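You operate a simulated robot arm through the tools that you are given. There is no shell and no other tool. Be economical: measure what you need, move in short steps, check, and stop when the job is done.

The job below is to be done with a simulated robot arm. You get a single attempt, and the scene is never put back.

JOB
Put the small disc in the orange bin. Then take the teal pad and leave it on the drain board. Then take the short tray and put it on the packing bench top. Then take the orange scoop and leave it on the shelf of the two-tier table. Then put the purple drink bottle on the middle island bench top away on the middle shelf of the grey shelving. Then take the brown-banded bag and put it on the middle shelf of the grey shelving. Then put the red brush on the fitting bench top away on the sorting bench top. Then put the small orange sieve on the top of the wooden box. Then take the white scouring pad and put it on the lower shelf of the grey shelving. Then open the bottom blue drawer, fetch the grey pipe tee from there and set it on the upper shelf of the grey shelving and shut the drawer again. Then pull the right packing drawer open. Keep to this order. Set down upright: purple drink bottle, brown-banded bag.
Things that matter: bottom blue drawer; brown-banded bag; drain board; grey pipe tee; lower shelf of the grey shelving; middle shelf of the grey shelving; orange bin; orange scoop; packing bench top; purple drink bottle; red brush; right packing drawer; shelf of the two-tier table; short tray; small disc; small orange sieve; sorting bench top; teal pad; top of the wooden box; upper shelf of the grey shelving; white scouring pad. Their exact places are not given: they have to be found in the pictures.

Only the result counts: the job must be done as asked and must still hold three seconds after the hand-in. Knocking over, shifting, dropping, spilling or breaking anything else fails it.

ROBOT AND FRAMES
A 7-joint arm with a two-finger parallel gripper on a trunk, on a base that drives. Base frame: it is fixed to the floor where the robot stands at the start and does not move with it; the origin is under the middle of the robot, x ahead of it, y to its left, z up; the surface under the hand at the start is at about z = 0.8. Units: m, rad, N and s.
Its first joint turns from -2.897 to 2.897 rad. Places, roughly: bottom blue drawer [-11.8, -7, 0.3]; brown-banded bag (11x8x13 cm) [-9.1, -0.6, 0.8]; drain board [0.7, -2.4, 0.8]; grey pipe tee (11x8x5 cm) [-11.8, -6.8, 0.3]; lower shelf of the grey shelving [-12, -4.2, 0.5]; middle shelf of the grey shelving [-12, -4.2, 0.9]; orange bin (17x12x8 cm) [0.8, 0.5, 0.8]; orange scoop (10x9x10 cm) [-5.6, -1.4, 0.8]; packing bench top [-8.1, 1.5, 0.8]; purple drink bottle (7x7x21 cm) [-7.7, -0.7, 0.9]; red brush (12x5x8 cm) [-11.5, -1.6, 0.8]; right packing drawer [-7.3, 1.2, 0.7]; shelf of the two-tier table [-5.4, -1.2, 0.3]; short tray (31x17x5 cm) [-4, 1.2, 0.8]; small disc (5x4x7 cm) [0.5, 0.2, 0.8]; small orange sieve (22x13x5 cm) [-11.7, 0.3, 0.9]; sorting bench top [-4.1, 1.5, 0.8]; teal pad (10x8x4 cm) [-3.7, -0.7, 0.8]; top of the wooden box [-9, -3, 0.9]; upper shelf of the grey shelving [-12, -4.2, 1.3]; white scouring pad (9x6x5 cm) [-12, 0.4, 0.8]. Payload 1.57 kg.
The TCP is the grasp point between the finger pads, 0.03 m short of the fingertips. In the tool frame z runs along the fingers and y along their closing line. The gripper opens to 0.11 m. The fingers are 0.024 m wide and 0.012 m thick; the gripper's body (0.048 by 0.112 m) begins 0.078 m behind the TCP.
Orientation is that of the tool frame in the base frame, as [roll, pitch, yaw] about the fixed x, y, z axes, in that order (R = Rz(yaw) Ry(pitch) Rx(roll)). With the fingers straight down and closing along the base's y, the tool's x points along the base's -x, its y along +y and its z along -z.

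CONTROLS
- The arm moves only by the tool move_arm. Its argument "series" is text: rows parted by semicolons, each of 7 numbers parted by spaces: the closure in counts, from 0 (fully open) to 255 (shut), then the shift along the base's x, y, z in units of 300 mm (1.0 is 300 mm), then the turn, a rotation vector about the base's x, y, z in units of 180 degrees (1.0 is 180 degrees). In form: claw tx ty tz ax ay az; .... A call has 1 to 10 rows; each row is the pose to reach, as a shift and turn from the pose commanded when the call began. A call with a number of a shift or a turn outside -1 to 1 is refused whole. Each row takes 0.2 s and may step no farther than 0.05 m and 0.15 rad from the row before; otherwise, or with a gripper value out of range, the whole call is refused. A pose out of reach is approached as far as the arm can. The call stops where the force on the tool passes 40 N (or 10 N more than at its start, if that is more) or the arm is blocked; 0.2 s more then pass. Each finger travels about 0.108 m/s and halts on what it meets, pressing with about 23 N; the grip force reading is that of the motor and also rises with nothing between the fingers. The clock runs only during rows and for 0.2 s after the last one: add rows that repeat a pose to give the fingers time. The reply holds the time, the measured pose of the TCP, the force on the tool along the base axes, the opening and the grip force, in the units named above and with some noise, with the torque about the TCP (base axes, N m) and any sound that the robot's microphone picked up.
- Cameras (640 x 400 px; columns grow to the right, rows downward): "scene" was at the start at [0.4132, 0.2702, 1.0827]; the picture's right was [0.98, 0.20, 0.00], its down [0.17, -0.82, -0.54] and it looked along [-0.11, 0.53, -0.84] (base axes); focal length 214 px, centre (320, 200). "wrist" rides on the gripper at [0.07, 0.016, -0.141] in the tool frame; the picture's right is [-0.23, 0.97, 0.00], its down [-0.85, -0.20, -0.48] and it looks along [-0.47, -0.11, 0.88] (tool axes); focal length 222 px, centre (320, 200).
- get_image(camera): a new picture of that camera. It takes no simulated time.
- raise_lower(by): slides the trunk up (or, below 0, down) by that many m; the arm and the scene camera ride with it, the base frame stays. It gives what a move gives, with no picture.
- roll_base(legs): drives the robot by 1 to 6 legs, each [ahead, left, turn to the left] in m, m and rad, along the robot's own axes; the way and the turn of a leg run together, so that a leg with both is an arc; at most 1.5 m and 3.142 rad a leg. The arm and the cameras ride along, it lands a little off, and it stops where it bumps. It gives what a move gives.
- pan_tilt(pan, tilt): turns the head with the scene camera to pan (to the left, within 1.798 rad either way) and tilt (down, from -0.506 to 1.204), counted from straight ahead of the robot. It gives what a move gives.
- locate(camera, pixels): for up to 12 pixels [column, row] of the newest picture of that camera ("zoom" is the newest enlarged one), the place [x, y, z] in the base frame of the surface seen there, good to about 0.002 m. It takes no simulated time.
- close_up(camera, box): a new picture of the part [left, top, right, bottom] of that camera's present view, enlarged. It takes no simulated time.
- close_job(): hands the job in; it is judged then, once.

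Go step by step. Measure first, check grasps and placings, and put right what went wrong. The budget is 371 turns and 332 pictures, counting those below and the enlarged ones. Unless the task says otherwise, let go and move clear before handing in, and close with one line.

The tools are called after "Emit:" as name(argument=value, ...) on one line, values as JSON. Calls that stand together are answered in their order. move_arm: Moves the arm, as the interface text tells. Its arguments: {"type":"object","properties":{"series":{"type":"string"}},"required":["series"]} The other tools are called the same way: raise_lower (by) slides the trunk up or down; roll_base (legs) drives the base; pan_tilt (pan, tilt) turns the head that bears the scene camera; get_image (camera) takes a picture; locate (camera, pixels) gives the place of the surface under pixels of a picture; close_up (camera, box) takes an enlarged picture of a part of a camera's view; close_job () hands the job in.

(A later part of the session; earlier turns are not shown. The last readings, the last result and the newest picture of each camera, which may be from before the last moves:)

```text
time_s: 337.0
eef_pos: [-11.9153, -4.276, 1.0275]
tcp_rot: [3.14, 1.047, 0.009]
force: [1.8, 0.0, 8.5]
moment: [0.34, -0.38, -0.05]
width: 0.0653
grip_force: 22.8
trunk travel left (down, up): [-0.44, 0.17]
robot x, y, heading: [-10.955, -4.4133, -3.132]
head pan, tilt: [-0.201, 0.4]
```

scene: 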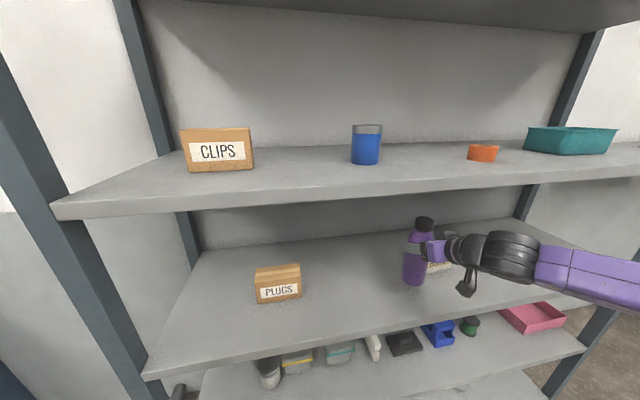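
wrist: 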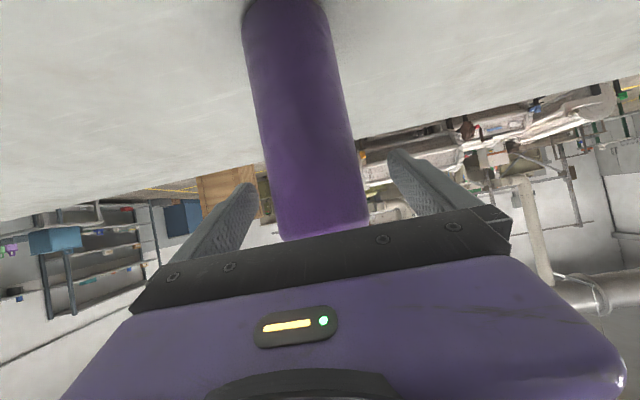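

Contact with the shelf. I open and withdraw along the tool axis direction (mostly back).

Emit:
move_arm(series="200 0 0 0.003 0 0 0; 100 0 0 0.003 0 0 0; 0 0 0 0.003 0 0 0; 0 0 0 0.003 0 0 0; 0 0 0 0.003 0 0 0; 0 0.1 0 0.05 0 0 0; 0 0.22 0 0.1 0 0 0; 0 0.36 0 0.14 0 0 0; 0 0.5 0 0.16 0 0 0; 0 0.66 0 0.16 0 0 0")

Emit:
get_image(camera="scene")

```text
time_s: 339.2
eef_pos: [-11.7165, -4.2763, 1.0756]
tcp_rot: [3.135, 1.044, 0.007]
force: [-0.9, -0.2, 0.6]
moment: [-0.01, 0.04, -0.03]
width: 0.11
grip_force: 0.0
trunk travel left (down, up): [-0.44, 0.17]
robot x, y, heading: [-10.9545, -4.4165, -3.131]
head pan, tilt: [-0.201, 0.4]
```

```text
238 pictures are left
```

scene: 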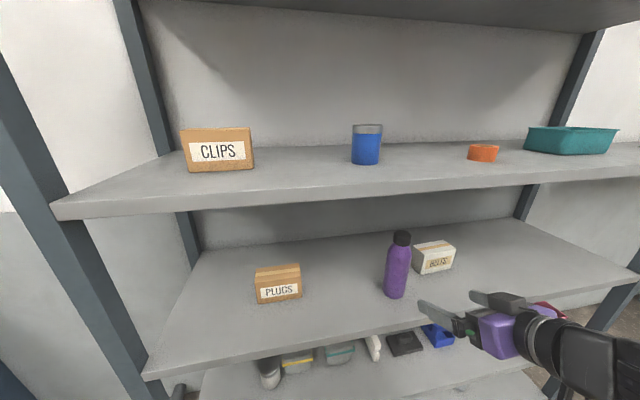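

The bottle stands upright on the middle shelf. Now back to the island's end for the brown-banded bag.

Emit:
roll_base(legs=[[-1.05, 0, 0], [0, 0, -1.57], [1.5, 0, 0], [1.5, 0, 0], [0.9, 0, 0], [0, 0, -1.57]])

Emit:
pan_tilt(pan=-0.1, tilt=0.7)

Emit:
get_image(camera="scene")

```text
time_s: 370.6
eef_pos: [-9.1945, -0.6513, 1.0747]
tcp_rot: [3.137, 1.044, -3.124]
force: [0.6, 0.6, -0.5]
moment: [0.04, -0.03, 0.01]
width: 0.11
grip_force: 0.1
trunk travel left (down, up): [-0.44, 0.17]
robot x, y, heading: [-9.9627, -0.5243, 0.015]
head pan, tilt: [-0.201, 0.4]
```

```text
time_s: 371.4
eef_pos: [-9.1937, -0.6518, 1.0751]
tcp_rot: [3.136, 1.044, -3.121]
force: [0.5, 0.1, 1.1]
moment: [0.01, 0.0, -0.01]
width: 0.1101
grip_force: 0.0
trunk travel left (down, up): [-0.44, 0.17]
robot x, y, heading: [-9.9629, -0.5256, 0.012]
head pan, tilt: [-0.099, 0.7]
```

```text
237 pictures are left
```

scene: 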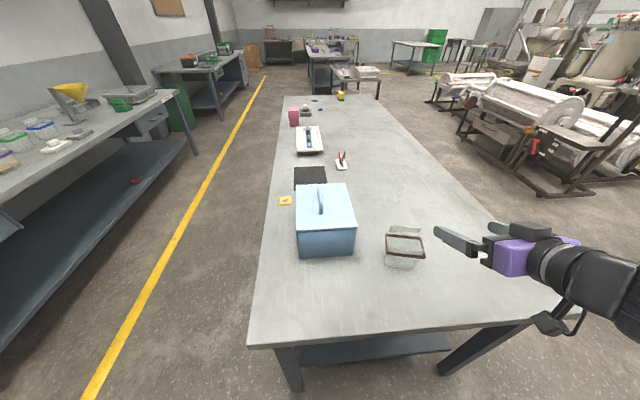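

The brown-banded bag is at (405,245). I zoom in.

Emit:
close_up(camera="scene", box=[350, 205, 480, 290])

Emit:
locate(camera="zoom", pixels=[[190, 160], [180, 255], [365, 170], [355, 265], [200, 110], [345, 110], [270, 165], [250, 290], [330, 290], [180, 280], [280, 105], [345, 300]])

```text
4.71 times, centred on (415, 248) of scene
```

zoom: 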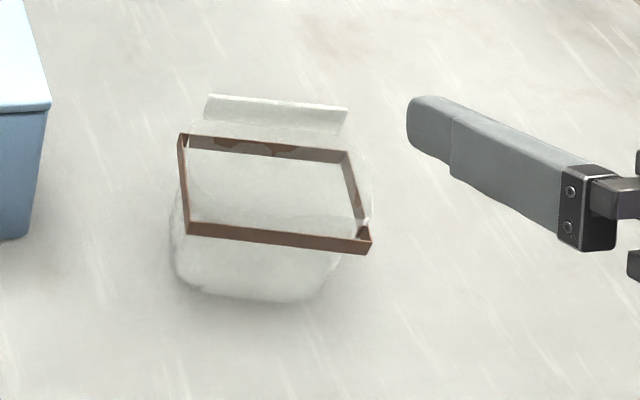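

```text
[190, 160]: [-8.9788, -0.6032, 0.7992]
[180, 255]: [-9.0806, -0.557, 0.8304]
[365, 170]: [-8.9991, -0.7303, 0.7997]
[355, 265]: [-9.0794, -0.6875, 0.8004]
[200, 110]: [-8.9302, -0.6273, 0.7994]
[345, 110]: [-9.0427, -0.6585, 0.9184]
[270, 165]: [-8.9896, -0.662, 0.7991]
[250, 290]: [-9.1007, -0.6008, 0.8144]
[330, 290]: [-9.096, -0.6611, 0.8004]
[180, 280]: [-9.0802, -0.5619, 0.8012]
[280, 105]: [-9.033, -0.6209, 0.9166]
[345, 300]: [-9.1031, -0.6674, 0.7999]
```

The bag is transparent; its opaque brown band will give the geometry. I locate band pixels.

Emit:
locate(camera="zoom", pixels=[[195, 231], [250, 236], [320, 243], [365, 247], [184, 180], [187, 210], [353, 190], [362, 225], [220, 143], [310, 152], [345, 160], [183, 140]])

```text
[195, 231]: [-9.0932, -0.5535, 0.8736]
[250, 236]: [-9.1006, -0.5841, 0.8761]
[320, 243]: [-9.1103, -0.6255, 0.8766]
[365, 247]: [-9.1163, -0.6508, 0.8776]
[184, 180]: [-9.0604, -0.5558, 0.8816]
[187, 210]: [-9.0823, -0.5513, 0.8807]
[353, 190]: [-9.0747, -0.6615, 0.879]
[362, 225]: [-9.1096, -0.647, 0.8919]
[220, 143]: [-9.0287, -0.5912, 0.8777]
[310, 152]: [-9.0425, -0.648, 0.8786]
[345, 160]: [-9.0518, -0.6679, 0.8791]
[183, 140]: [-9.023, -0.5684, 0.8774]
```

Band centre ≈ (−9.071,−0.611), z 0.88; its short side (7 cm) lies mostly along x, tilted 14°. The blue box blocks the aisle side, so I'll approach from the south with heading 1.33 so the hand points along the bag's long axis.

Emit:
roll_base(legs=[[-0.1, 0, 0], [0, -0.93, 0], [0, 0, 1.318], [0.14, -0.6, 0]])

Emit:
pan_tilt(pan=-0.1, tilt=0.7)

Emit:
get_image(camera="scene")

Emit:
get_image(camera="wrist")

```text
time_s: 383.4
eef_pos: [-9.1191, -0.7578, 1.074]
tcp_rot: [3.138, 1.045, -1.801]
force: [-0.5, -0.4, -0.1]
moment: [0.0, 0.0, -0.03]
width: 0.11
grip_force: 0.1
trunk travel left (down, up): [-0.44, 0.17]
robot x, y, heading: [-9.4329, -1.4689, 1.341]
head pan, tilt: [-0.099, 0.7]
```

```text
time_s: 383.9
eef_pos: [-9.1184, -0.758, 1.074]
tcp_rot: [3.136, 1.043, -1.8]
force: [0.9, 0.6, 0.6]
moment: [0.02, 0.0, 0.0]
width: 0.1099
grip_force: 0.0
trunk travel left (down, up): [-0.44, 0.17]
robot x, y, heading: [-9.4287, -1.4699, 1.338]
head pan, tilt: [-0.099, 0.7]
```

```text
235 pictures are left
```

scene: 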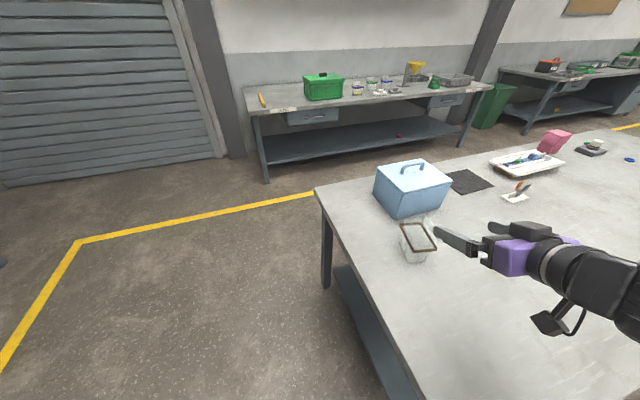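

```text
234 pictures are left
```

wrist: 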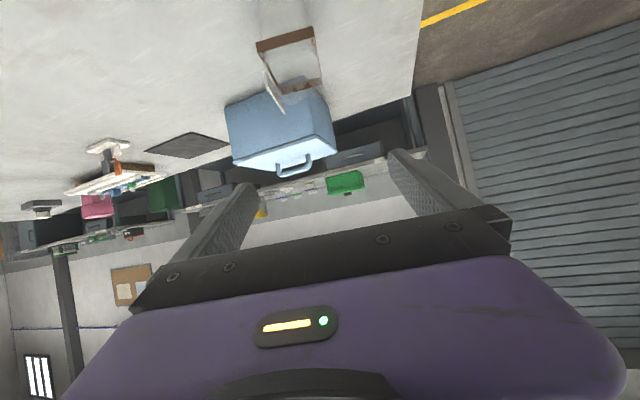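

The hand points along the bag's long axis. I refine the band's location from the wrist view.

Emit:
close_up(camera="wrist", box=[230, 0, 350, 120])

Emit:
locate(camera="wrist", pixels=[[259, 46], [311, 32], [285, 40], [316, 55], [321, 78], [290, 88], [280, 86], [265, 65], [271, 80]])

```text
3.33 times, centred on (290, 60) of wrist
```

zoom: 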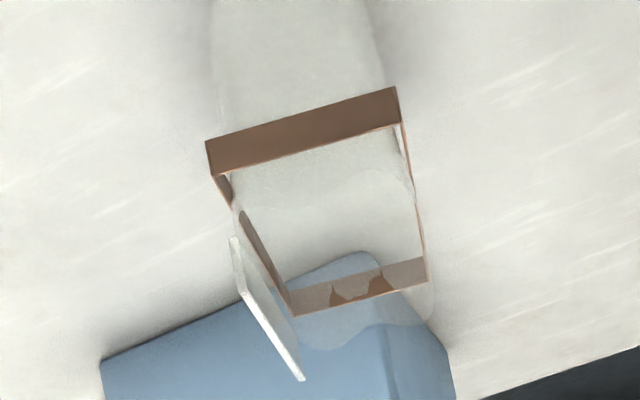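

```text
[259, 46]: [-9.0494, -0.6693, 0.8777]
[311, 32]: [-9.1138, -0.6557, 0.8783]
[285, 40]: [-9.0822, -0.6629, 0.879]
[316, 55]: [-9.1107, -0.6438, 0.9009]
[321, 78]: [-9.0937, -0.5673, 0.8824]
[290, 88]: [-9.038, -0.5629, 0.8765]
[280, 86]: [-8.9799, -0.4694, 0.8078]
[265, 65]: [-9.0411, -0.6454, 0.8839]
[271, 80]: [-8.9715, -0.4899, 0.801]
```

The band is 7 cm wide centred at (−9.071,−0.612). I go to a pre-grasp and advance along the tool axis with the fingers open.

Emit:
move_arm(series="0 0.02 0.02 -0.12 0 0 0; 0 0.04 0.04 -0.24 0 0 0; 0 0.055 0.06 -0.36 0 0 0; 0 0.055 0.06 -0.473 0 0 0; 0 0.055 0.06 -0.473 0 0 0")

Emit:
get_image(camera="wrist")

```text
time_s: 385.1
eef_pos: [-9.1012, -0.7391, 0.9317]
tcp_rot: [3.137, 1.043, -1.799]
force: [-0.2, -0.4, -0.2]
moment: [0.0, -0.03, 0.0]
width: 0.1099
grip_force: 0.2
trunk travel left (down, up): [-0.44, 0.17]
robot x, y, heading: [-9.4315, -1.4699, 1.338]
head pan, tilt: [-0.099, 0.7]
```

```text
232 pictures are left
```

wrist: 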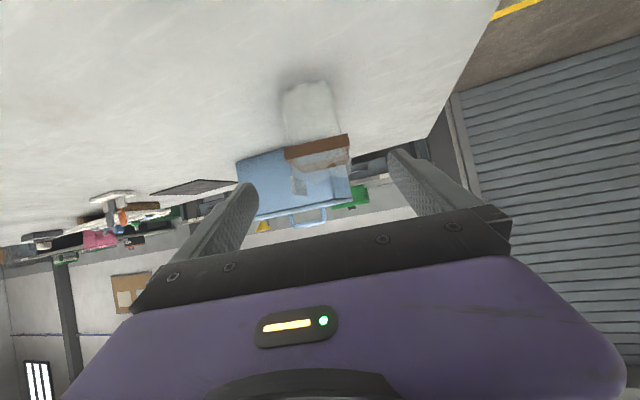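

Centred. Advance and grip.

Emit:
move_arm(series="0 0.03 0.13 -0.08 0 0 0; 0 0.06 0.26 -0.156 0 0 0; 0 0.093 0.393 -0.233 0 0 0; 0 0.093 0.393 -0.233 0 0 0; 120 0.093 0.393 -0.233 0 0 0; 200 0.093 0.393 -0.233 0 0 0; 255 0.093 0.393 -0.233 0 0 0; 255 0.093 0.393 -0.233 0 0 0")

Emit:
get_image(camera="wrist")

```text
time_s: 386.9
eef_pos: [-9.0747, -0.6216, 0.8618]
tcp_rot: [3.136, 1.043, -1.8]
force: [-0.4, 0.8, -0.3]
moment: [0.01, -0.02, 0.03]
width: 0.0743
grip_force: 22.8
trunk travel left (down, up): [-0.44, 0.17]
robot x, y, heading: [-9.429, -1.4707, 1.342]
head pan, tilt: [-0.099, 0.7]
```

```text
231 pictures are left
```

wrist: 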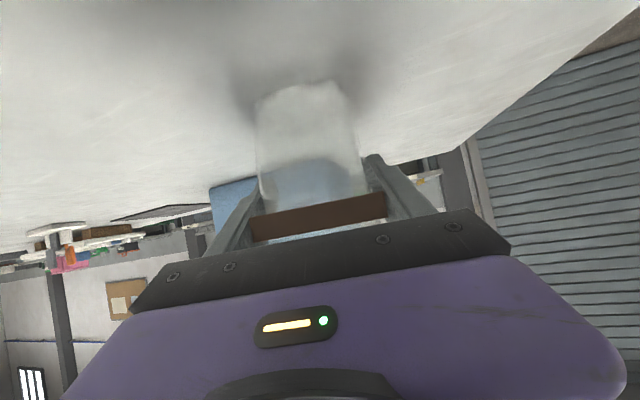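

Gripped at 74 mm. Lift, and check.

Emit:
move_arm(series="255 0 0 0.05 0 0 0; 255 0 0 0.14 0 0 0; 255 0 0 0.26 0 0 0; 255 0 0 0.4 0 0 0; 255 0 -0.06 0.5 0 0 0; 255 0 -0.16 0.6 0 0 0; 255 0 -0.26 0.66 0 0 0; 255 0 -0.36 0.7 0 0 0")

Emit:
get_image(camera="scene")

```text
time_s: 388.8
eef_pos: [-9.0736, -0.7282, 1.073]
tcp_rot: [3.137, 1.043, -1.799]
force: [0.2, 0.8, -1.0]
moment: [0.0, 0.01, 0.01]
width: 0.074
grip_force: 23.1
trunk travel left (down, up): [-0.44, 0.17]
robot x, y, heading: [-9.4251, -1.4705, 1.339]
head pan, tilt: [-0.099, 0.7]
```

```text
230 pictures are left
```

scene: 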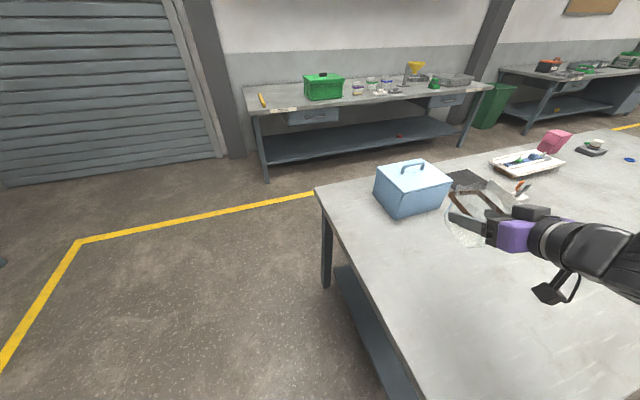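

The bag is held upright. I carry it to the shelving, to the free spot right of BELTS (y≈−3.7).

Emit:
roll_base(legs=[[0, 0, 0.232], [0, 0.42, 0], [-1.2, 0, 0], [-1.2, 0, 0], [0, 0, 1.571]])

Emit:
pan_tilt(pan=-0.2, tilt=0.4)

Emit:
get_image(camera="scene")

```text
time_s: 407.4
eef_pos: [-10.6425, -3.7053, 1.0736]
tcp_rot: [3.136, 1.044, 0.013]
force: [0.2, -0.2, 0.9]
moment: [-0.02, -0.01, 0.0]
width: 0.0738
grip_force: 23.1
trunk travel left (down, up): [-0.44, 0.17]
robot x, y, heading: [-9.8387, -3.8738, -3.133]
head pan, tilt: [-0.099, 0.7]
```

```text
time_s: 408.1
eef_pos: [-10.6433, -3.7048, 1.0739]
tcp_rot: [3.135, 1.043, 0.013]
force: [0.7, -0.1, -0.5]
moment: [0.01, -0.02, -0.02]
width: 0.074
grip_force: 23.2
trunk travel left (down, up): [-0.44, 0.17]
robot x, y, heading: [-9.839, -3.8716, -3.131]
head pan, tilt: [-0.201, 0.4]
```

```text
229 pictures are left
```

scene: 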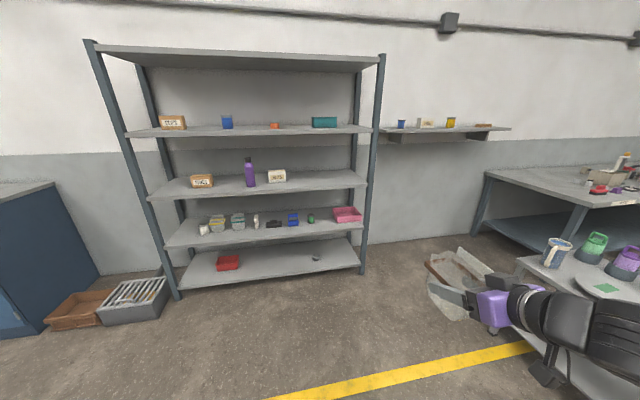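

Lined up at y −3.70. I lower the trunk a bit and drive in.

Emit:
raise_lower(by=-0.08)

Emit:
roll_base(legs=[[1.06, 0, -0.01]])

Emit:
get_image(camera="scene")

```text
time_s: 409.3
eef_pos: [-10.6437, -3.7044, 0.9944]
tcp_rot: [3.135, 1.044, 0.013]
force: [0.0, 0.3, -0.7]
moment: [0.01, 0.02, 0.03]
width: 0.074
grip_force: 23.3
trunk travel left (down, up): [-0.36, 0.25]
robot x, y, heading: [-9.837, -3.8692, -3.129]
head pan, tilt: [-0.201, 0.4]
```

```text
time_s: 414.8
eef_pos: [-11.7061, -3.6919, 0.993]
tcp_rot: [3.137, 1.044, -0.004]
force: [-0.2, 0.3, -0.4]
moment: [0.0, 0.0, -0.03]
width: 0.0739
grip_force: 22.9
trunk travel left (down, up): [-0.36, 0.25]
robot x, y, heading: [-10.9038, -3.8757, 3.138]
head pan, tilt: [-0.201, 0.4]
```

```text
228 pictures are left
```

scene: 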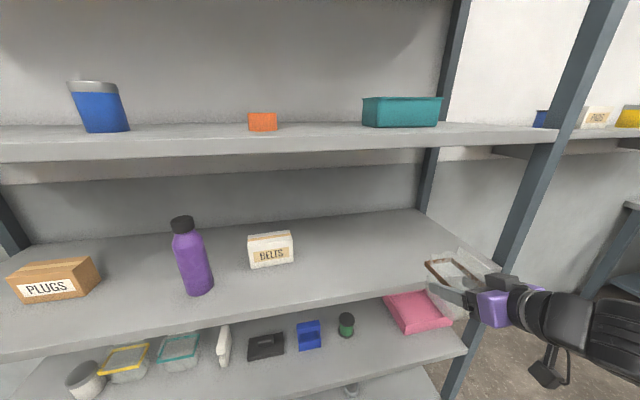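

The post is on the right; I shift a bit left while extending in, then lower.

Emit:
move_arm(series="255 0 -0.08 0 0 0 0; 255 0 -0.18 0 0 0 0; 255 -0.12 -0.18 0 0 0 0; 255 -0.25 -0.18 0 0 0 0; 255 -0.38 -0.18 0 0 0 0; 255 -0.51 -0.18 0 0 0 0; 255 -0.64 -0.18 0 0 0 0; 255 -0.74 -0.18 0 0 0 0; 255 -0.74 -0.18 -0.06 0 0 0; 255 -0.74 -0.18 -0.08 0 0 0")

Emit:
get_image(camera="scene")

```text
time_s: 417.0
eef_pos: [-11.9275, -3.7465, 0.9695]
tcp_rot: [3.134, 1.043, -0.005]
force: [0.2, 0.3, -0.4]
moment: [-0.01, -0.02, 0.0]
width: 0.0738
grip_force: 23.3
trunk travel left (down, up): [-0.36, 0.25]
robot x, y, heading: [-10.9047, -3.8759, 3.131]
head pan, tilt: [-0.201, 0.4]
```

```text
227 pictures are left
```

scene: 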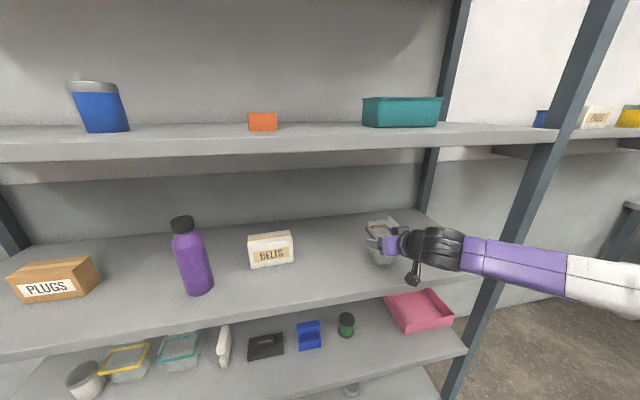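

Now lower to contact.

Emit:
move_arm(series="255 0 0 -0.012 0 0 0; 255 0 0 -0.02 0 0 0; 255 0 0 -0.028 0 0 0; 255 0 0 -0.035 0 0 0; 255 0 0 -0.035 0 0 0")

```text
time_s: 418.2
eef_pos: [-11.9277, -3.7464, 0.9611]
tcp_rot: [3.136, 1.047, -0.004]
force: [1.4, -0.9, 16.4]
moment: [0.05, -0.51, -0.08]
width: 0.0739
grip_force: 23.0
trunk travel left (down, up): [-0.36, 0.25]
robot x, y, heading: [-10.9063, -3.8795, 3.132]
head pan, tilt: [-0.201, 0.4]
```

Emit:
move_arm(series="200 0 0 0.005 0 0 0; 100 0 0 0.005 0 0 0; 0 0 0 0.005 0 0 0; 0 0 0 0.005 0 0 0; 0 0 0 0.005 0 0 0; 0 0.12 0 0.06 0 0 0; 0 0.24 0 0.12 0 0 0; 0 0.38 0 0.16 0 0 0; 0 0.52 0 0.18 0 0 0; 0 0.68 0 0.18 0 0 0")

Emit:
get_image(camera="scene")

```text
time_s: 420.4
eef_pos: [-11.7226, -3.7453, 1.0135]
tcp_rot: [3.136, 1.044, -0.004]
force: [0.0, -0.3, -0.2]
moment: [0.03, -0.04, -0.01]
width: 0.1102
grip_force: 0.1
trunk travel left (down, up): [-0.36, 0.25]
robot x, y, heading: [-10.904, -3.8698, 3.135]
head pan, tilt: [-0.201, 0.4]
```

```text
226 pictures are left
```

scene: 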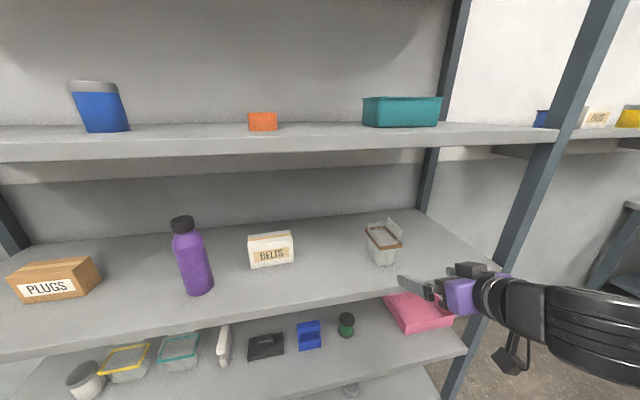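

The bag stands on the middle shelf. Next the red brush on the fitting bench: I drive there facing −x.

Emit:
roll_base(legs=[[-1.05, 0, 0], [0, -1.15, 0], [0, -1.15, 0], [0.3, 0, 0]])

Emit:
pan_tilt(pan=0, tilt=0.5)

Emit:
get_image(camera="scene")

```text
time_s: 438.4
eef_pos: [-10.9848, -1.4526, 1.0142]
tcp_rot: [3.136, 1.044, 0.012]
force: [-0.4, -0.9, -0.4]
moment: [0.02, -0.01, -0.01]
width: 0.1102
grip_force: 0.1
trunk travel left (down, up): [-0.36, 0.25]
robot x, y, heading: [-10.1678, -1.5717, -3.133]
head pan, tilt: [-0.201, 0.4]
```

```text
time_s: 439.1
eef_pos: [-10.9857, -1.4533, 1.0124]
tcp_rot: [3.137, 1.043, 0.01]
force: [1.2, -0.4, -0.1]
moment: [0.01, -0.01, 0.0]
width: 0.1099
grip_force: 0.0
trunk travel left (down, up): [-0.36, 0.25]
robot x, y, heading: [-10.1655, -1.5685, -3.131]
head pan, tilt: [0.0, 0.499]
```

```text
225 pictures are left
```

scene: 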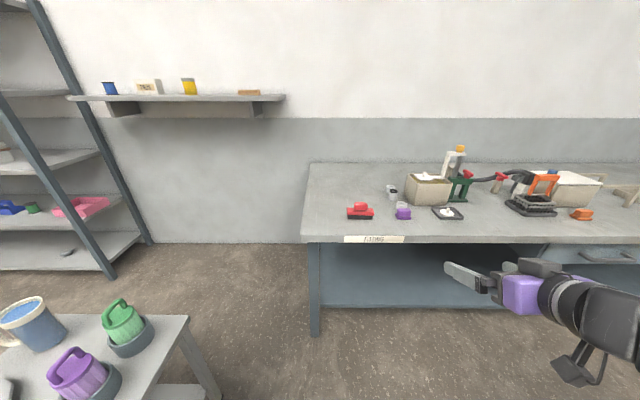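

The red brush is at (360,212). I zoom and measure.

Emit:
close_up(camera="scene", box=[320, 180, 480, 260])

Emit:
locate(camera="zoom", pixels=[[108, 145], [220, 145], [160, 115], [135, 115], [190, 115], [160, 145], [115, 132], [210, 130], [285, 150], [335, 140], [120, 155], [215, 155]])

Emit:
locate(camera="scene", pixels=[[305, 238], [450, 236], [310, 165], [403, 213]])

```text
4.00 times, centred on (400, 220) of scene
```

zoom: 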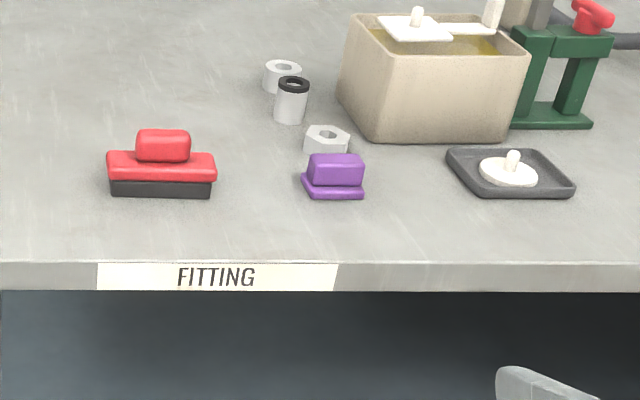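

```text
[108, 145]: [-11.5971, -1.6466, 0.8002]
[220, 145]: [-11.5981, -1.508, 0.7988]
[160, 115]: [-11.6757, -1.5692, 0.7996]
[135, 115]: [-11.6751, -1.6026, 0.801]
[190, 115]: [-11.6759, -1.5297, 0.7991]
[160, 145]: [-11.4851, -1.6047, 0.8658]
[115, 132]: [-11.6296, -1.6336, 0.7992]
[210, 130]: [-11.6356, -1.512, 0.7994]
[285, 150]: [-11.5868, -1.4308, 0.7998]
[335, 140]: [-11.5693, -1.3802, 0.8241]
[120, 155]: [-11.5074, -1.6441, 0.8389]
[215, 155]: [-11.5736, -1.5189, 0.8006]
```

```text
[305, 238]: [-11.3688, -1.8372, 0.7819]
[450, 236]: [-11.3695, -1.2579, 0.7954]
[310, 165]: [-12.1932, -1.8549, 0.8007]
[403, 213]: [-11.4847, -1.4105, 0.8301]
```

Brush: knob about 6 cm long along y near (−11.50,−1.605), top ≈0.875. I move the base closer and bring the hand upright.

Emit:
roll_base(legs=[[0.5, 0.12, -0.01]])

Emit:
move_arm(series="0 0.05 0 0.05 0 0.045 0; 0 0.1 0 0.1 0 0.09 0; 0 0.15 0 0.12 0 0.135 0; 0 0.18 0 0.12 0 0.18 0; 0 0.2 0 0.12 0 0.225 0; 0 0.22 0 0.12 0 0.27 0; 0 0.22 0 0.12 0 0.315 0; 0 0.22 0 0.12 0 0.333 0; 0 0.22 0 0.12 0 0.333 0")

Emit:
get_image(camera="wrist")

```text
time_s: 442.1
eef_pos: [-11.4873, -1.5705, 1.0129]
tcp_rot: [3.136, 1.042, 0.005]
force: [0.2, -0.1, -0.1]
moment: [-0.01, 0.0, -0.04]
width: 0.1101
grip_force: 0.0
trunk travel left (down, up): [-0.36, 0.25]
robot x, y, heading: [-10.6688, -1.6914, -3.139]
head pan, tilt: [0.0, 0.499]
```

```text
time_s: 444.1
eef_pos: [-11.4178, -1.5564, 1.0525]
tcp_rot: [-0.006, 1.054, -3.135]
force: [-0.6, 0.3, -0.4]
moment: [0.03, 0.01, 0.02]
width: 0.1102
grip_force: 0.0
out of reach, approached as far as the arm can: row 3, 7, 8, 9
trunk travel left (down, up): [-0.36, 0.25]
robot x, y, heading: [-10.669, -1.6957, -3.135]
head pan, tilt: [0.0, 0.499]
```

```text
223 pictures are left
```

wrist: 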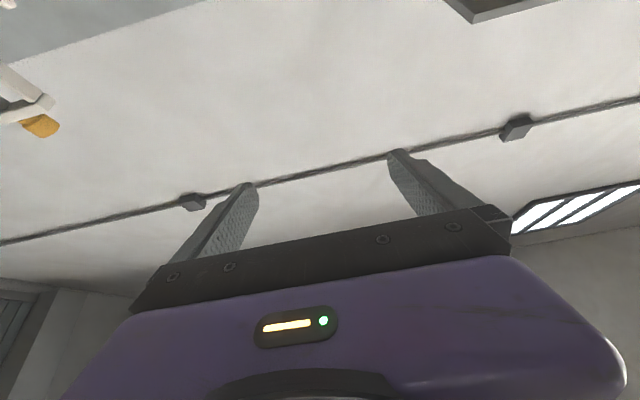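

I tilted the wrong way. I reverse the rotation about y.

Emit:
move_arm(series="0 -0.03 0 0 0 -0.045 0; 0 -0.06 0 0 0 -0.09 0; 0 -0.06 0 0 0 -0.135 0; 0 -0.06 0 0 0 -0.18 0; 0 -0.06 0 0 0 -0.225 0; 0 -0.06 0 0 0 -0.27 0; 0 -0.06 0 0 0 -0.315 0; 0 -0.06 0 0 0 -0.36 0; 0 -0.06 0 0 0 -0.405 0; 0 -0.06 0 0 0 -0.45 0")

Emit:
move_arm(series="0 0 0 0 0 -0.045 0; 0 0 0 0 0 -0.09 0; 0 0 0 0 0 -0.135 0; 0 0 0 0 0 -0.18 0; 0 0 0 0 0 -0.217 0; 0 0 0 0 0 -0.217 0")

Emit:
get_image(camera="wrist")

```text
time_s: 446.4
eef_pos: [-11.436, -1.5563, 1.0524]
tcp_rot: [3.136, 0.674, 0.002]
force: [0.3, 0.2, -0.1]
moment: [-0.03, -0.01, 0.02]
width: 0.1101
grip_force: 0.1
out of reach, approached as far as the arm can: row 5, 6
trunk travel left (down, up): [-0.36, 0.25]
robot x, y, heading: [-10.6679, -1.6903, -3.137]
head pan, tilt: [0.0, 0.499]
```

```text
time_s: 447.8
eef_pos: [-11.4363, -1.5554, 1.0526]
tcp_rot: [3.132, -0.007, 0.002]
force: [-0.3, 0.0, 0.7]
moment: [-0.01, -0.02, 0.0]
width: 0.1103
grip_force: 0.0
trunk travel left (down, up): [-0.36, 0.25]
robot x, y, heading: [-10.6706, -1.6924, -3.143]
head pan, tilt: [0.0, 0.499]
```

```text
222 pictures are left
```

wrist: 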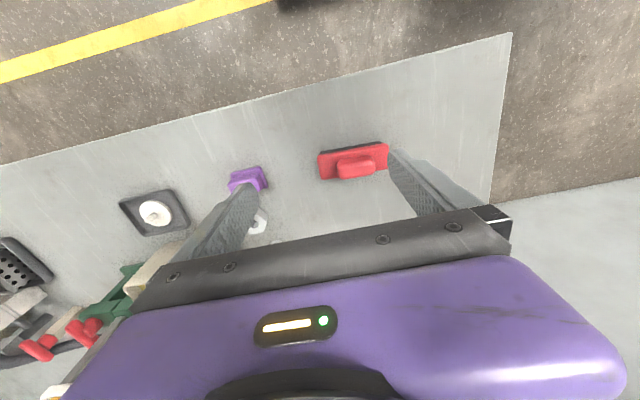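

Now the hand is vertical and I see the brush at (355,162). I locate knob and body.

Emit:
locate(camera="wrist", pixels=[[339, 167], [374, 163], [356, 166], [356, 160], [356, 173], [321, 160], [386, 148], [322, 175], [386, 166], [245, 180], [255, 222]])

Emit:
close_up(camera="wrist", box=[300, 125, 412, 195])

```text
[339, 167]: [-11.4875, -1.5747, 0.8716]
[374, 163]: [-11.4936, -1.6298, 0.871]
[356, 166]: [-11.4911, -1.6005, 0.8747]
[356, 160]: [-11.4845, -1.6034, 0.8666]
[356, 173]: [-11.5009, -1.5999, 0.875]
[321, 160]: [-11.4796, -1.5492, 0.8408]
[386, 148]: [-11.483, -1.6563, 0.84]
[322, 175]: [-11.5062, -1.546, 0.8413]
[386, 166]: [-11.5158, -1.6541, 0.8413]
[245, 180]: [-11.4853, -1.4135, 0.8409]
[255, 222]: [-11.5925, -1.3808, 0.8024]
```

```text
5.71 times, centred on (356, 160) of wrist
```

zoom: 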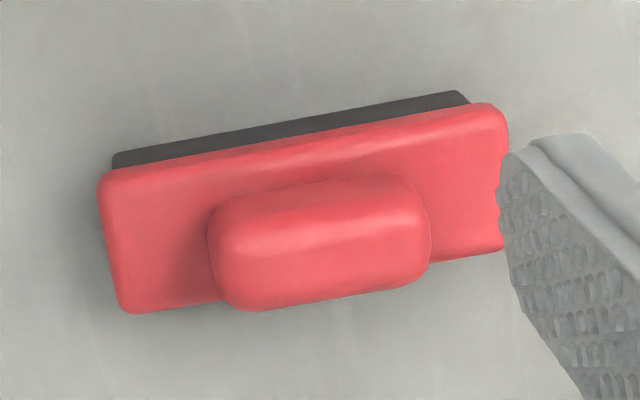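

Knob centre (−11.497,−1.602), y-span 6 cm, top 0.875. I descend to z 0.874 and close along y.

Emit:
move_arm(series="20 -0.1 -0.08 -0.06 0 0 0; 20 -0.203 -0.155 -0.14 0 0 0; 20 -0.203 -0.155 -0.28 0 0 0; 20 -0.203 -0.155 -0.42 0 0 0; 20 -0.203 -0.155 -0.54 0 0 0; 20 -0.203 -0.155 -0.593 0 0 0; 20 -0.203 -0.155 -0.593 0 0 0; 140 -0.203 -0.155 -0.593 0 0 0; 255 -0.203 -0.155 -0.593 0 0 0; 255 -0.203 -0.155 -0.593 0 0 0")

Emit:
get_image(camera="wrist")

```text
time_s: 449.9
eef_pos: [-11.497, -1.6028, 0.8735]
tcp_rot: [3.134, -0.005, 0.001]
force: [0.1, -0.1, -0.4]
moment: [0.08, -0.02, -0.02]
width: 0.0596
grip_force: 23.1
trunk travel left (down, up): [-0.36, 0.25]
robot x, y, heading: [-10.6707, -1.6903, -3.135]
head pan, tilt: [0.0, 0.499]
```

```text
220 pictures are left
```

wrist: 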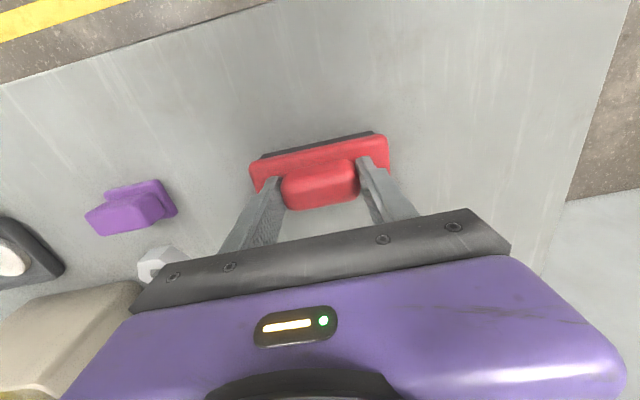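

Gripped (60 mm). I lift and start the drive back to the sorting bench.

Emit:
move_arm(series="255 0 0 0.1 0 0 0; 255 0 0 0.25 0 0 0; 255 0 0 0.4 0 0 0; 255 0 0 0.55 0 0 0; 255 0 0 0.6 0 0 0")

Emit:
roll_base(legs=[[-0.75, 0, 0], [0, -1.05, 0], [0, -1.05, 0], [-1.45, 0, 0], [-1.45, 0, 0]])

Emit:
get_image(camera="wrist")

```text
time_s: 451.1
eef_pos: [-11.4991, -1.601, 1.0541]
tcp_rot: [3.132, -0.005, 0.002]
force: [-0.6, -0.2, -1.0]
moment: [0.0, -0.05, 0.0]
width: 0.0598
grip_force: 23.4
trunk travel left (down, up): [-0.36, 0.25]
robot x, y, heading: [-10.6703, -1.6941, -3.143]
head pan, tilt: [0.0, 0.499]
```

```text
time_s: 479.1
eef_pos: [-7.8205, 0.5134, 1.0538]
tcp_rot: [3.133, -0.005, -0.017]
force: [0.3, 0.2, -1.1]
moment: [0.0, 0.0, 0.01]
width: 0.0595
grip_force: 23.1
trunk travel left (down, up): [-0.36, 0.25]
robot x, y, heading: [-6.9922, 0.408, 3.121]
head pan, tilt: [0.0, 0.499]
```

```text
219 pictures are left
```

wrist: 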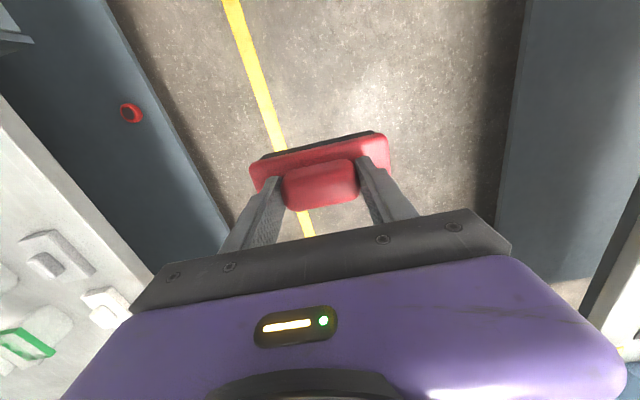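

Emit:
roll_base(legs=[[-1.43, 0, 0.018], [-1.43, 0, 0], [0, 0, -1.571]])

Emit:
pan_tilt(pan=-0.1, tilt=0.6)

Emit:
get_image(camera="scene")

```text
time_s: 496.7
eef_pos: [-4.0487, 1.2454, 1.0533]
tcp_rot: [3.132, -0.005, -1.564]
force: [0.4, -0.1, -1.6]
moment: [0.0, 0.03, -0.02]
width: 0.0595
grip_force: 23.1
trunk travel left (down, up): [-0.36, 0.25]
robot x, y, heading: [-4.1336, 0.4138, 1.575]
head pan, tilt: [0.0, 0.499]
```

```text
time_s: 497.4
eef_pos: [-4.0481, 1.245, 1.0542]
tcp_rot: [3.132, -0.005, -1.563]
force: [0.6, -0.1, -0.4]
moment: [0.01, 0.0, -0.02]
width: 0.0594
grip_force: 22.7
trunk travel left (down, up): [-0.36, 0.25]
robot x, y, heading: [-4.1372, 0.4142, 1.576]
head pan, tilt: [-0.099, 0.6]
```

```text
218 pictures are left
```

scene: 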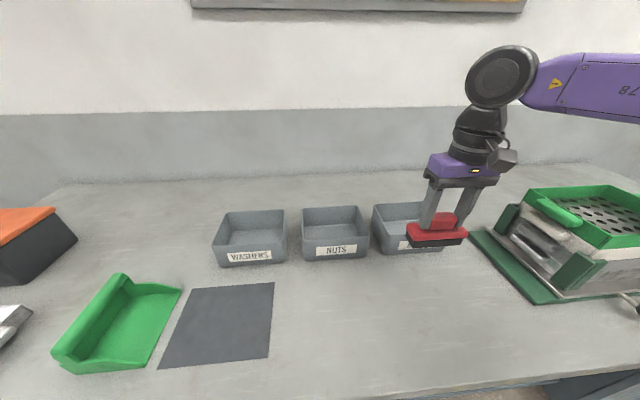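

Free surface in front of the bins. I lower the brush there.

Emit:
move_arm(series="255 0 -0.1 -0.1 0 0 0; 255 0 -0.18 -0.2 0 0 0; 255 0 -0.18 -0.34 0 0 0; 255 0 -0.18 -0.47 0 0 0; 255 0 -0.18 -0.56 0 0 0; 255 0 -0.18 -0.585 0 0 0; 255 0 -0.18 -0.6 0 0 0; 255 0 -0.18 -0.608 0 0 0; 255 0 -0.18 -0.608 0 0 0")

```text
time_s: 499.4
eef_pos: [-4.048, 1.1917, 0.8723]
tcp_rot: [3.134, -0.004, -1.561]
force: [-3.0, 0.5, 19.2]
moment: [0.0, -0.44, 0.03]
width: 0.0597
grip_force: 22.9
trunk travel left (down, up): [-0.36, 0.25]
robot x, y, heading: [-4.1312, 0.4161, 1.576]
head pan, tilt: [-0.099, 0.6]
```

Emit:
move_arm(series="200 0 0 0.008 0 0 0; 100 0 0 0.008 0 0 0; 20 0 0 0.008 0 0 0; 20 0 0 0.008 0 0 0; 20 0 0 0.1 0 0 0; 20 0 0 0.25 0 0 0; 20 0 0 0.4 0 0 0; 20 0 0 0.55 0 0 0; 20 0 0 0.6 0 0 0")

Emit:
get_image(camera="scene")

```text
time_s: 501.4
eef_pos: [-4.0475, 1.1906, 1.052]
tcp_rot: [3.133, -0.007, -1.563]
force: [0.0, 0.5, 0.5]
moment: [-0.05, -0.01, -0.04]
width: 0.1016
grip_force: 0.2
trunk travel left (down, up): [-0.36, 0.25]
robot x, y, heading: [-4.1315, 0.4148, 1.578]
head pan, tilt: [-0.099, 0.6]
```

```text
217 pictures are left
```

scene: 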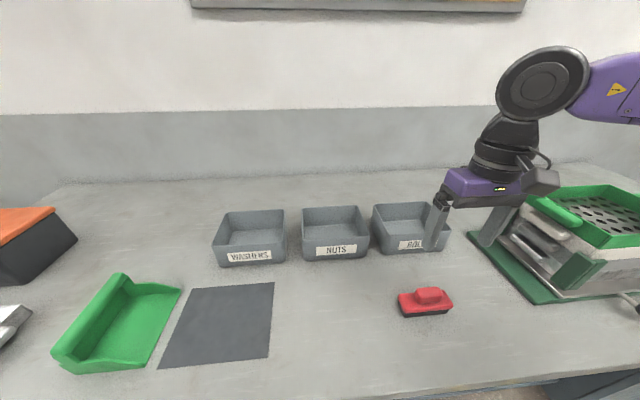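

The brush rests on the sorting bench. Next the small orange sieve: I turn and drive back along the aisle.

Emit:
roll_base(legs=[[0, 0, 1.565], [1.5, 0, 0], [1.5, 0, 0], [1.5, 0, 0], [1.4, 0, 0]])

Emit:
pan_tilt(pan=0, tilt=0.5)

Emit:
get_image(camera="scene")

```text
time_s: 533.2
eef_pos: [-10.8009, 0.5653, 1.051]
tcp_rot: [3.131, -0.004, 0.001]
force: [0.0, 0.6, -0.6]
moment: [-0.01, -0.01, 0.0]
width: 0.1013
grip_force: 0.1
trunk travel left (down, up): [-0.36, 0.25]
robot x, y, heading: [-10.0276, 0.4696, -3.142]
head pan, tilt: [-0.099, 0.6]
```

```text
time_s: 533.9
eef_pos: [-10.8005, 0.564, 1.0514]
tcp_rot: [3.134, -0.004, 0.003]
force: [0.6, 0.1, 0.1]
moment: [0.04, 0.03, 0.0]
width: 0.1014
grip_force: 0.0
trunk travel left (down, up): [-0.36, 0.25]
robot x, y, heading: [-10.0229, 0.4737, -3.138]
head pan, tilt: [0.0, 0.499]
```

```text
216 pictures are left
```

scene: 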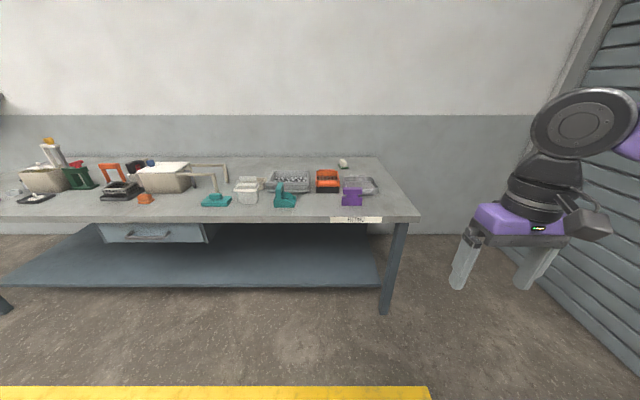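

Emit:
close_up(camera="scene", box=[190, 145, 410, 235])

Emit:
locate(camera="scene", pixels=[[327, 180], [343, 162], [360, 185], [288, 180], [247, 188], [285, 195], [215, 198], [418, 215], [375, 190], [352, 197], [160, 178], [270, 222]])

```text
2.91 times, centred on (300, 190) of scene
```

zoom: 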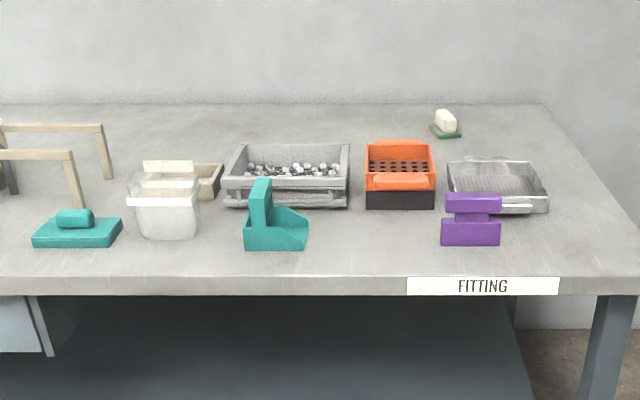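

```text
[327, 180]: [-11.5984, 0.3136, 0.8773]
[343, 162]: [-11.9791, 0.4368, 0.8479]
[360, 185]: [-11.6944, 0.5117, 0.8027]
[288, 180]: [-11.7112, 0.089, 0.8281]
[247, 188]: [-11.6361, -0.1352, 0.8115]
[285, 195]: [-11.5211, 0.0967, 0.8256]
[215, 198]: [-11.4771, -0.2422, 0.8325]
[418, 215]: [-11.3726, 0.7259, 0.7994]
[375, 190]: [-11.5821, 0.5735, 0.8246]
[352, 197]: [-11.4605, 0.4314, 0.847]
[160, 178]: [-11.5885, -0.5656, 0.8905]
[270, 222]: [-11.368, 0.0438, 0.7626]
```

The orange sieve (327,180) seems to sit on a black base at (−11.7,0.31); the white pad is behind it at (343,162). I get closer.

Emit:
roll_base(legs=[[0.7, 0.25, 0]])

Emit:
pan_tilt(pan=-0.5, tilt=0.75)

Emit:
get_image(camera="scene")

Emit:
get_image(camera="wrist")

```text
time_s: 538.0
eef_pos: [-11.5026, 0.3114, 1.0519]
tcp_rot: [3.134, -0.007, 0.004]
force: [0.2, 0.9, -0.4]
moment: [0.02, 0.0, 0.01]
width: 0.1014
grip_force: 0.1
trunk travel left (down, up): [-0.36, 0.25]
robot x, y, heading: [-10.7294, 0.2225, -3.143]
head pan, tilt: [0.0, 0.499]
```

```text
time_s: 538.9
eef_pos: [-11.5026, 0.3109, 1.0516]
tcp_rot: [3.133, -0.006, 0.003]
force: [-0.2, -0.2, -0.4]
moment: [0.01, -0.01, -0.04]
width: 0.1016
grip_force: 0.0
trunk travel left (down, up): [-0.36, 0.25]
robot x, y, heading: [-10.7271, 0.2192, -3.138]
head pan, tilt: [-0.499, 0.75]
```

```text
214 pictures are left
```

scene: 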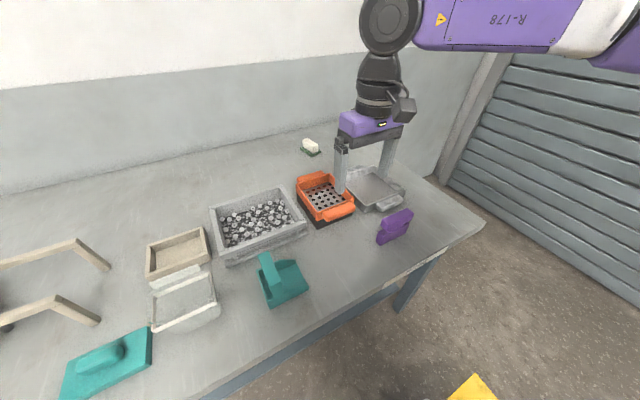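

```text
213 pictures are left
```

wrist: 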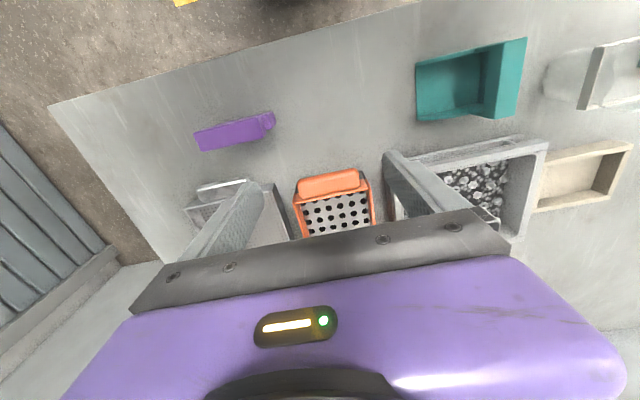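

Emit:
close_up(camera="scene", box=[280, 150, 420, 240])

Emit:
close_up(camera="wrist", box=[270, 140, 410, 240])

```text
4.44 times, centred on (350, 195) of scene
```

zoom: 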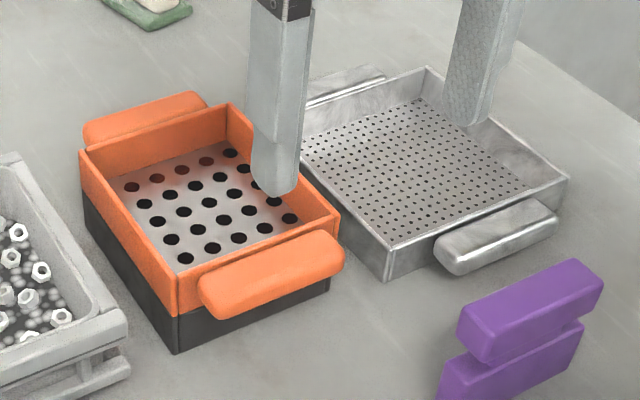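

```text
4.00 times, centred on (340, 190) of wrist
```

zoom: 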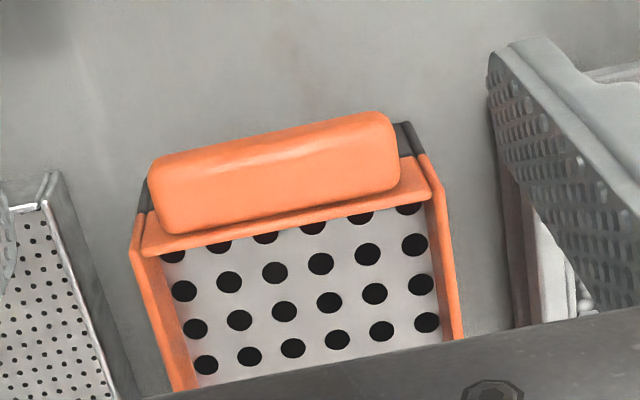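

The sieve rests on a black catch box. I'll pinch a long side wall; I measure walls and the gaps to neighbours.

Emit:
locate(camera="wrist", pixels=[[305, 205], [378, 195], [311, 230], [383, 222], [315, 235], [345, 215], [290, 215], [393, 215], [275, 210], [330, 185]])

Emit:
close_up(camera="scene", box=[280, 150, 420, 240])

Emit:
locate(camera="zoom", pixels=[[85, 150], [228, 108], [335, 212], [180, 275], [130, 215], [177, 330], [120, 260], [15, 160], [125, 310], [230, 250], [200, 200], [300, 190]])

```text
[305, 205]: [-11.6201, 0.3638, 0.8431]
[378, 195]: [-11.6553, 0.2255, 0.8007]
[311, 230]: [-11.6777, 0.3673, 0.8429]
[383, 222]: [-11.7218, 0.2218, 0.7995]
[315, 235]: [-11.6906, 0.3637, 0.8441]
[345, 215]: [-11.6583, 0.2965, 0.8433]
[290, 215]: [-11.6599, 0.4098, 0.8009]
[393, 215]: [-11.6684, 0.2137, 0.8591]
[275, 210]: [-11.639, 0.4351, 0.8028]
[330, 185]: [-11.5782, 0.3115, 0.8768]
```

```text
4.44 times, centred on (350, 195) of scene
```

zoom: 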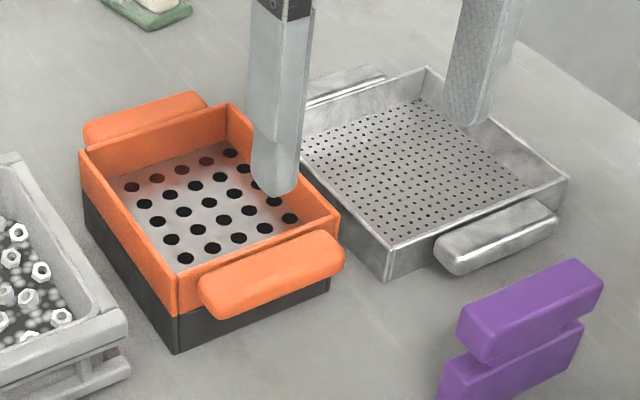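

```text
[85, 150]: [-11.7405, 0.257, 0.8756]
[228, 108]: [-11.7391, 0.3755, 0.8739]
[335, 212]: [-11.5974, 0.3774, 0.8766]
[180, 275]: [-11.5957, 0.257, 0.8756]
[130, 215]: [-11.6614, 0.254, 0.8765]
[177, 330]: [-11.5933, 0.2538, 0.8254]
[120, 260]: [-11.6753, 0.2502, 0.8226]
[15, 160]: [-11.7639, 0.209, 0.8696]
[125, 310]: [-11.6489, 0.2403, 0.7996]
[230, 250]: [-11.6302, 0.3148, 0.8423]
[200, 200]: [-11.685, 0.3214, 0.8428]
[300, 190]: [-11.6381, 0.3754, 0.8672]
```

Sieve body x −11.74…−11.596, y 0.254…0.378, rim 0.876, mesh 0.843. I'll pinch the left wall (y≈0.257) at mid-length; gap to the crate is about 4 cm.

Emit:
roll_base(legs=[[0.1, 0, 0]])

Emit:
move_arm(series="174 -0.08 -0.06 0 0 0 0; 174 -0.16 -0.12 -0.05 0 0 0; 174 -0.2 -0.17 -0.15 0 0 0; 174 -0.2 -0.17 -0.28 0 0 0; 174 -0.2 -0.17 -0.4 0 0 0; 174 -0.2 -0.17 -0.4 0 0 0")

Emit:
close_up(camera="wrist", box=[210, 60, 450, 230])

```text
time_s: 540.0
eef_pos: [-11.6036, 0.3114, 1.0504]
tcp_rot: [3.134, -0.005, 0.003]
force: [0.3, -0.8, 0.2]
moment: [0.03, -0.02, 0.03]
width: 0.1016
grip_force: 0.0
trunk travel left (down, up): [-0.36, 0.25]
robot x, y, heading: [-10.8292, 0.2232, -3.135]
head pan, tilt: [-0.499, 0.75]
```

```text
time_s: 541.4
eef_pos: [-11.6633, 0.2591, 0.9323]
tcp_rot: [3.132, -0.006, 0.006]
force: [-0.8, -0.2, 0.9]
moment: [-0.03, 0.02, -0.02]
width: 0.0352
grip_force: 0.1
trunk travel left (down, up): [-0.36, 0.25]
robot x, y, heading: [-10.826, 0.2217, -3.138]
head pan, tilt: [-0.499, 0.75]
```

```text
2.35 times, centred on (330, 145) of wrist
```

zoom: 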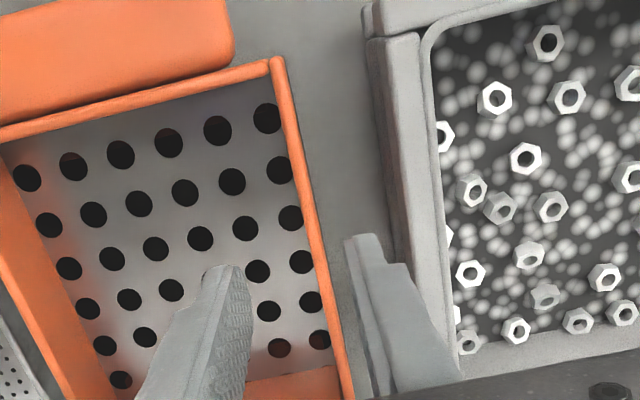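

I refine the wall's y from this view.

Emit:
locate(camera="zoom", pixels=[[283, 100], [298, 165], [314, 220], [330, 280], [390, 150], [300, 240], [405, 280]])

```text
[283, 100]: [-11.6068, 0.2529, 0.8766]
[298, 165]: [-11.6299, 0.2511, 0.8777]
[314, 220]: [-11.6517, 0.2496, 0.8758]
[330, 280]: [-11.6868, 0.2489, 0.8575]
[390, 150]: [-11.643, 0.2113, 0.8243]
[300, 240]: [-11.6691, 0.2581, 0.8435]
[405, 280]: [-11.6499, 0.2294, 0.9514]
```

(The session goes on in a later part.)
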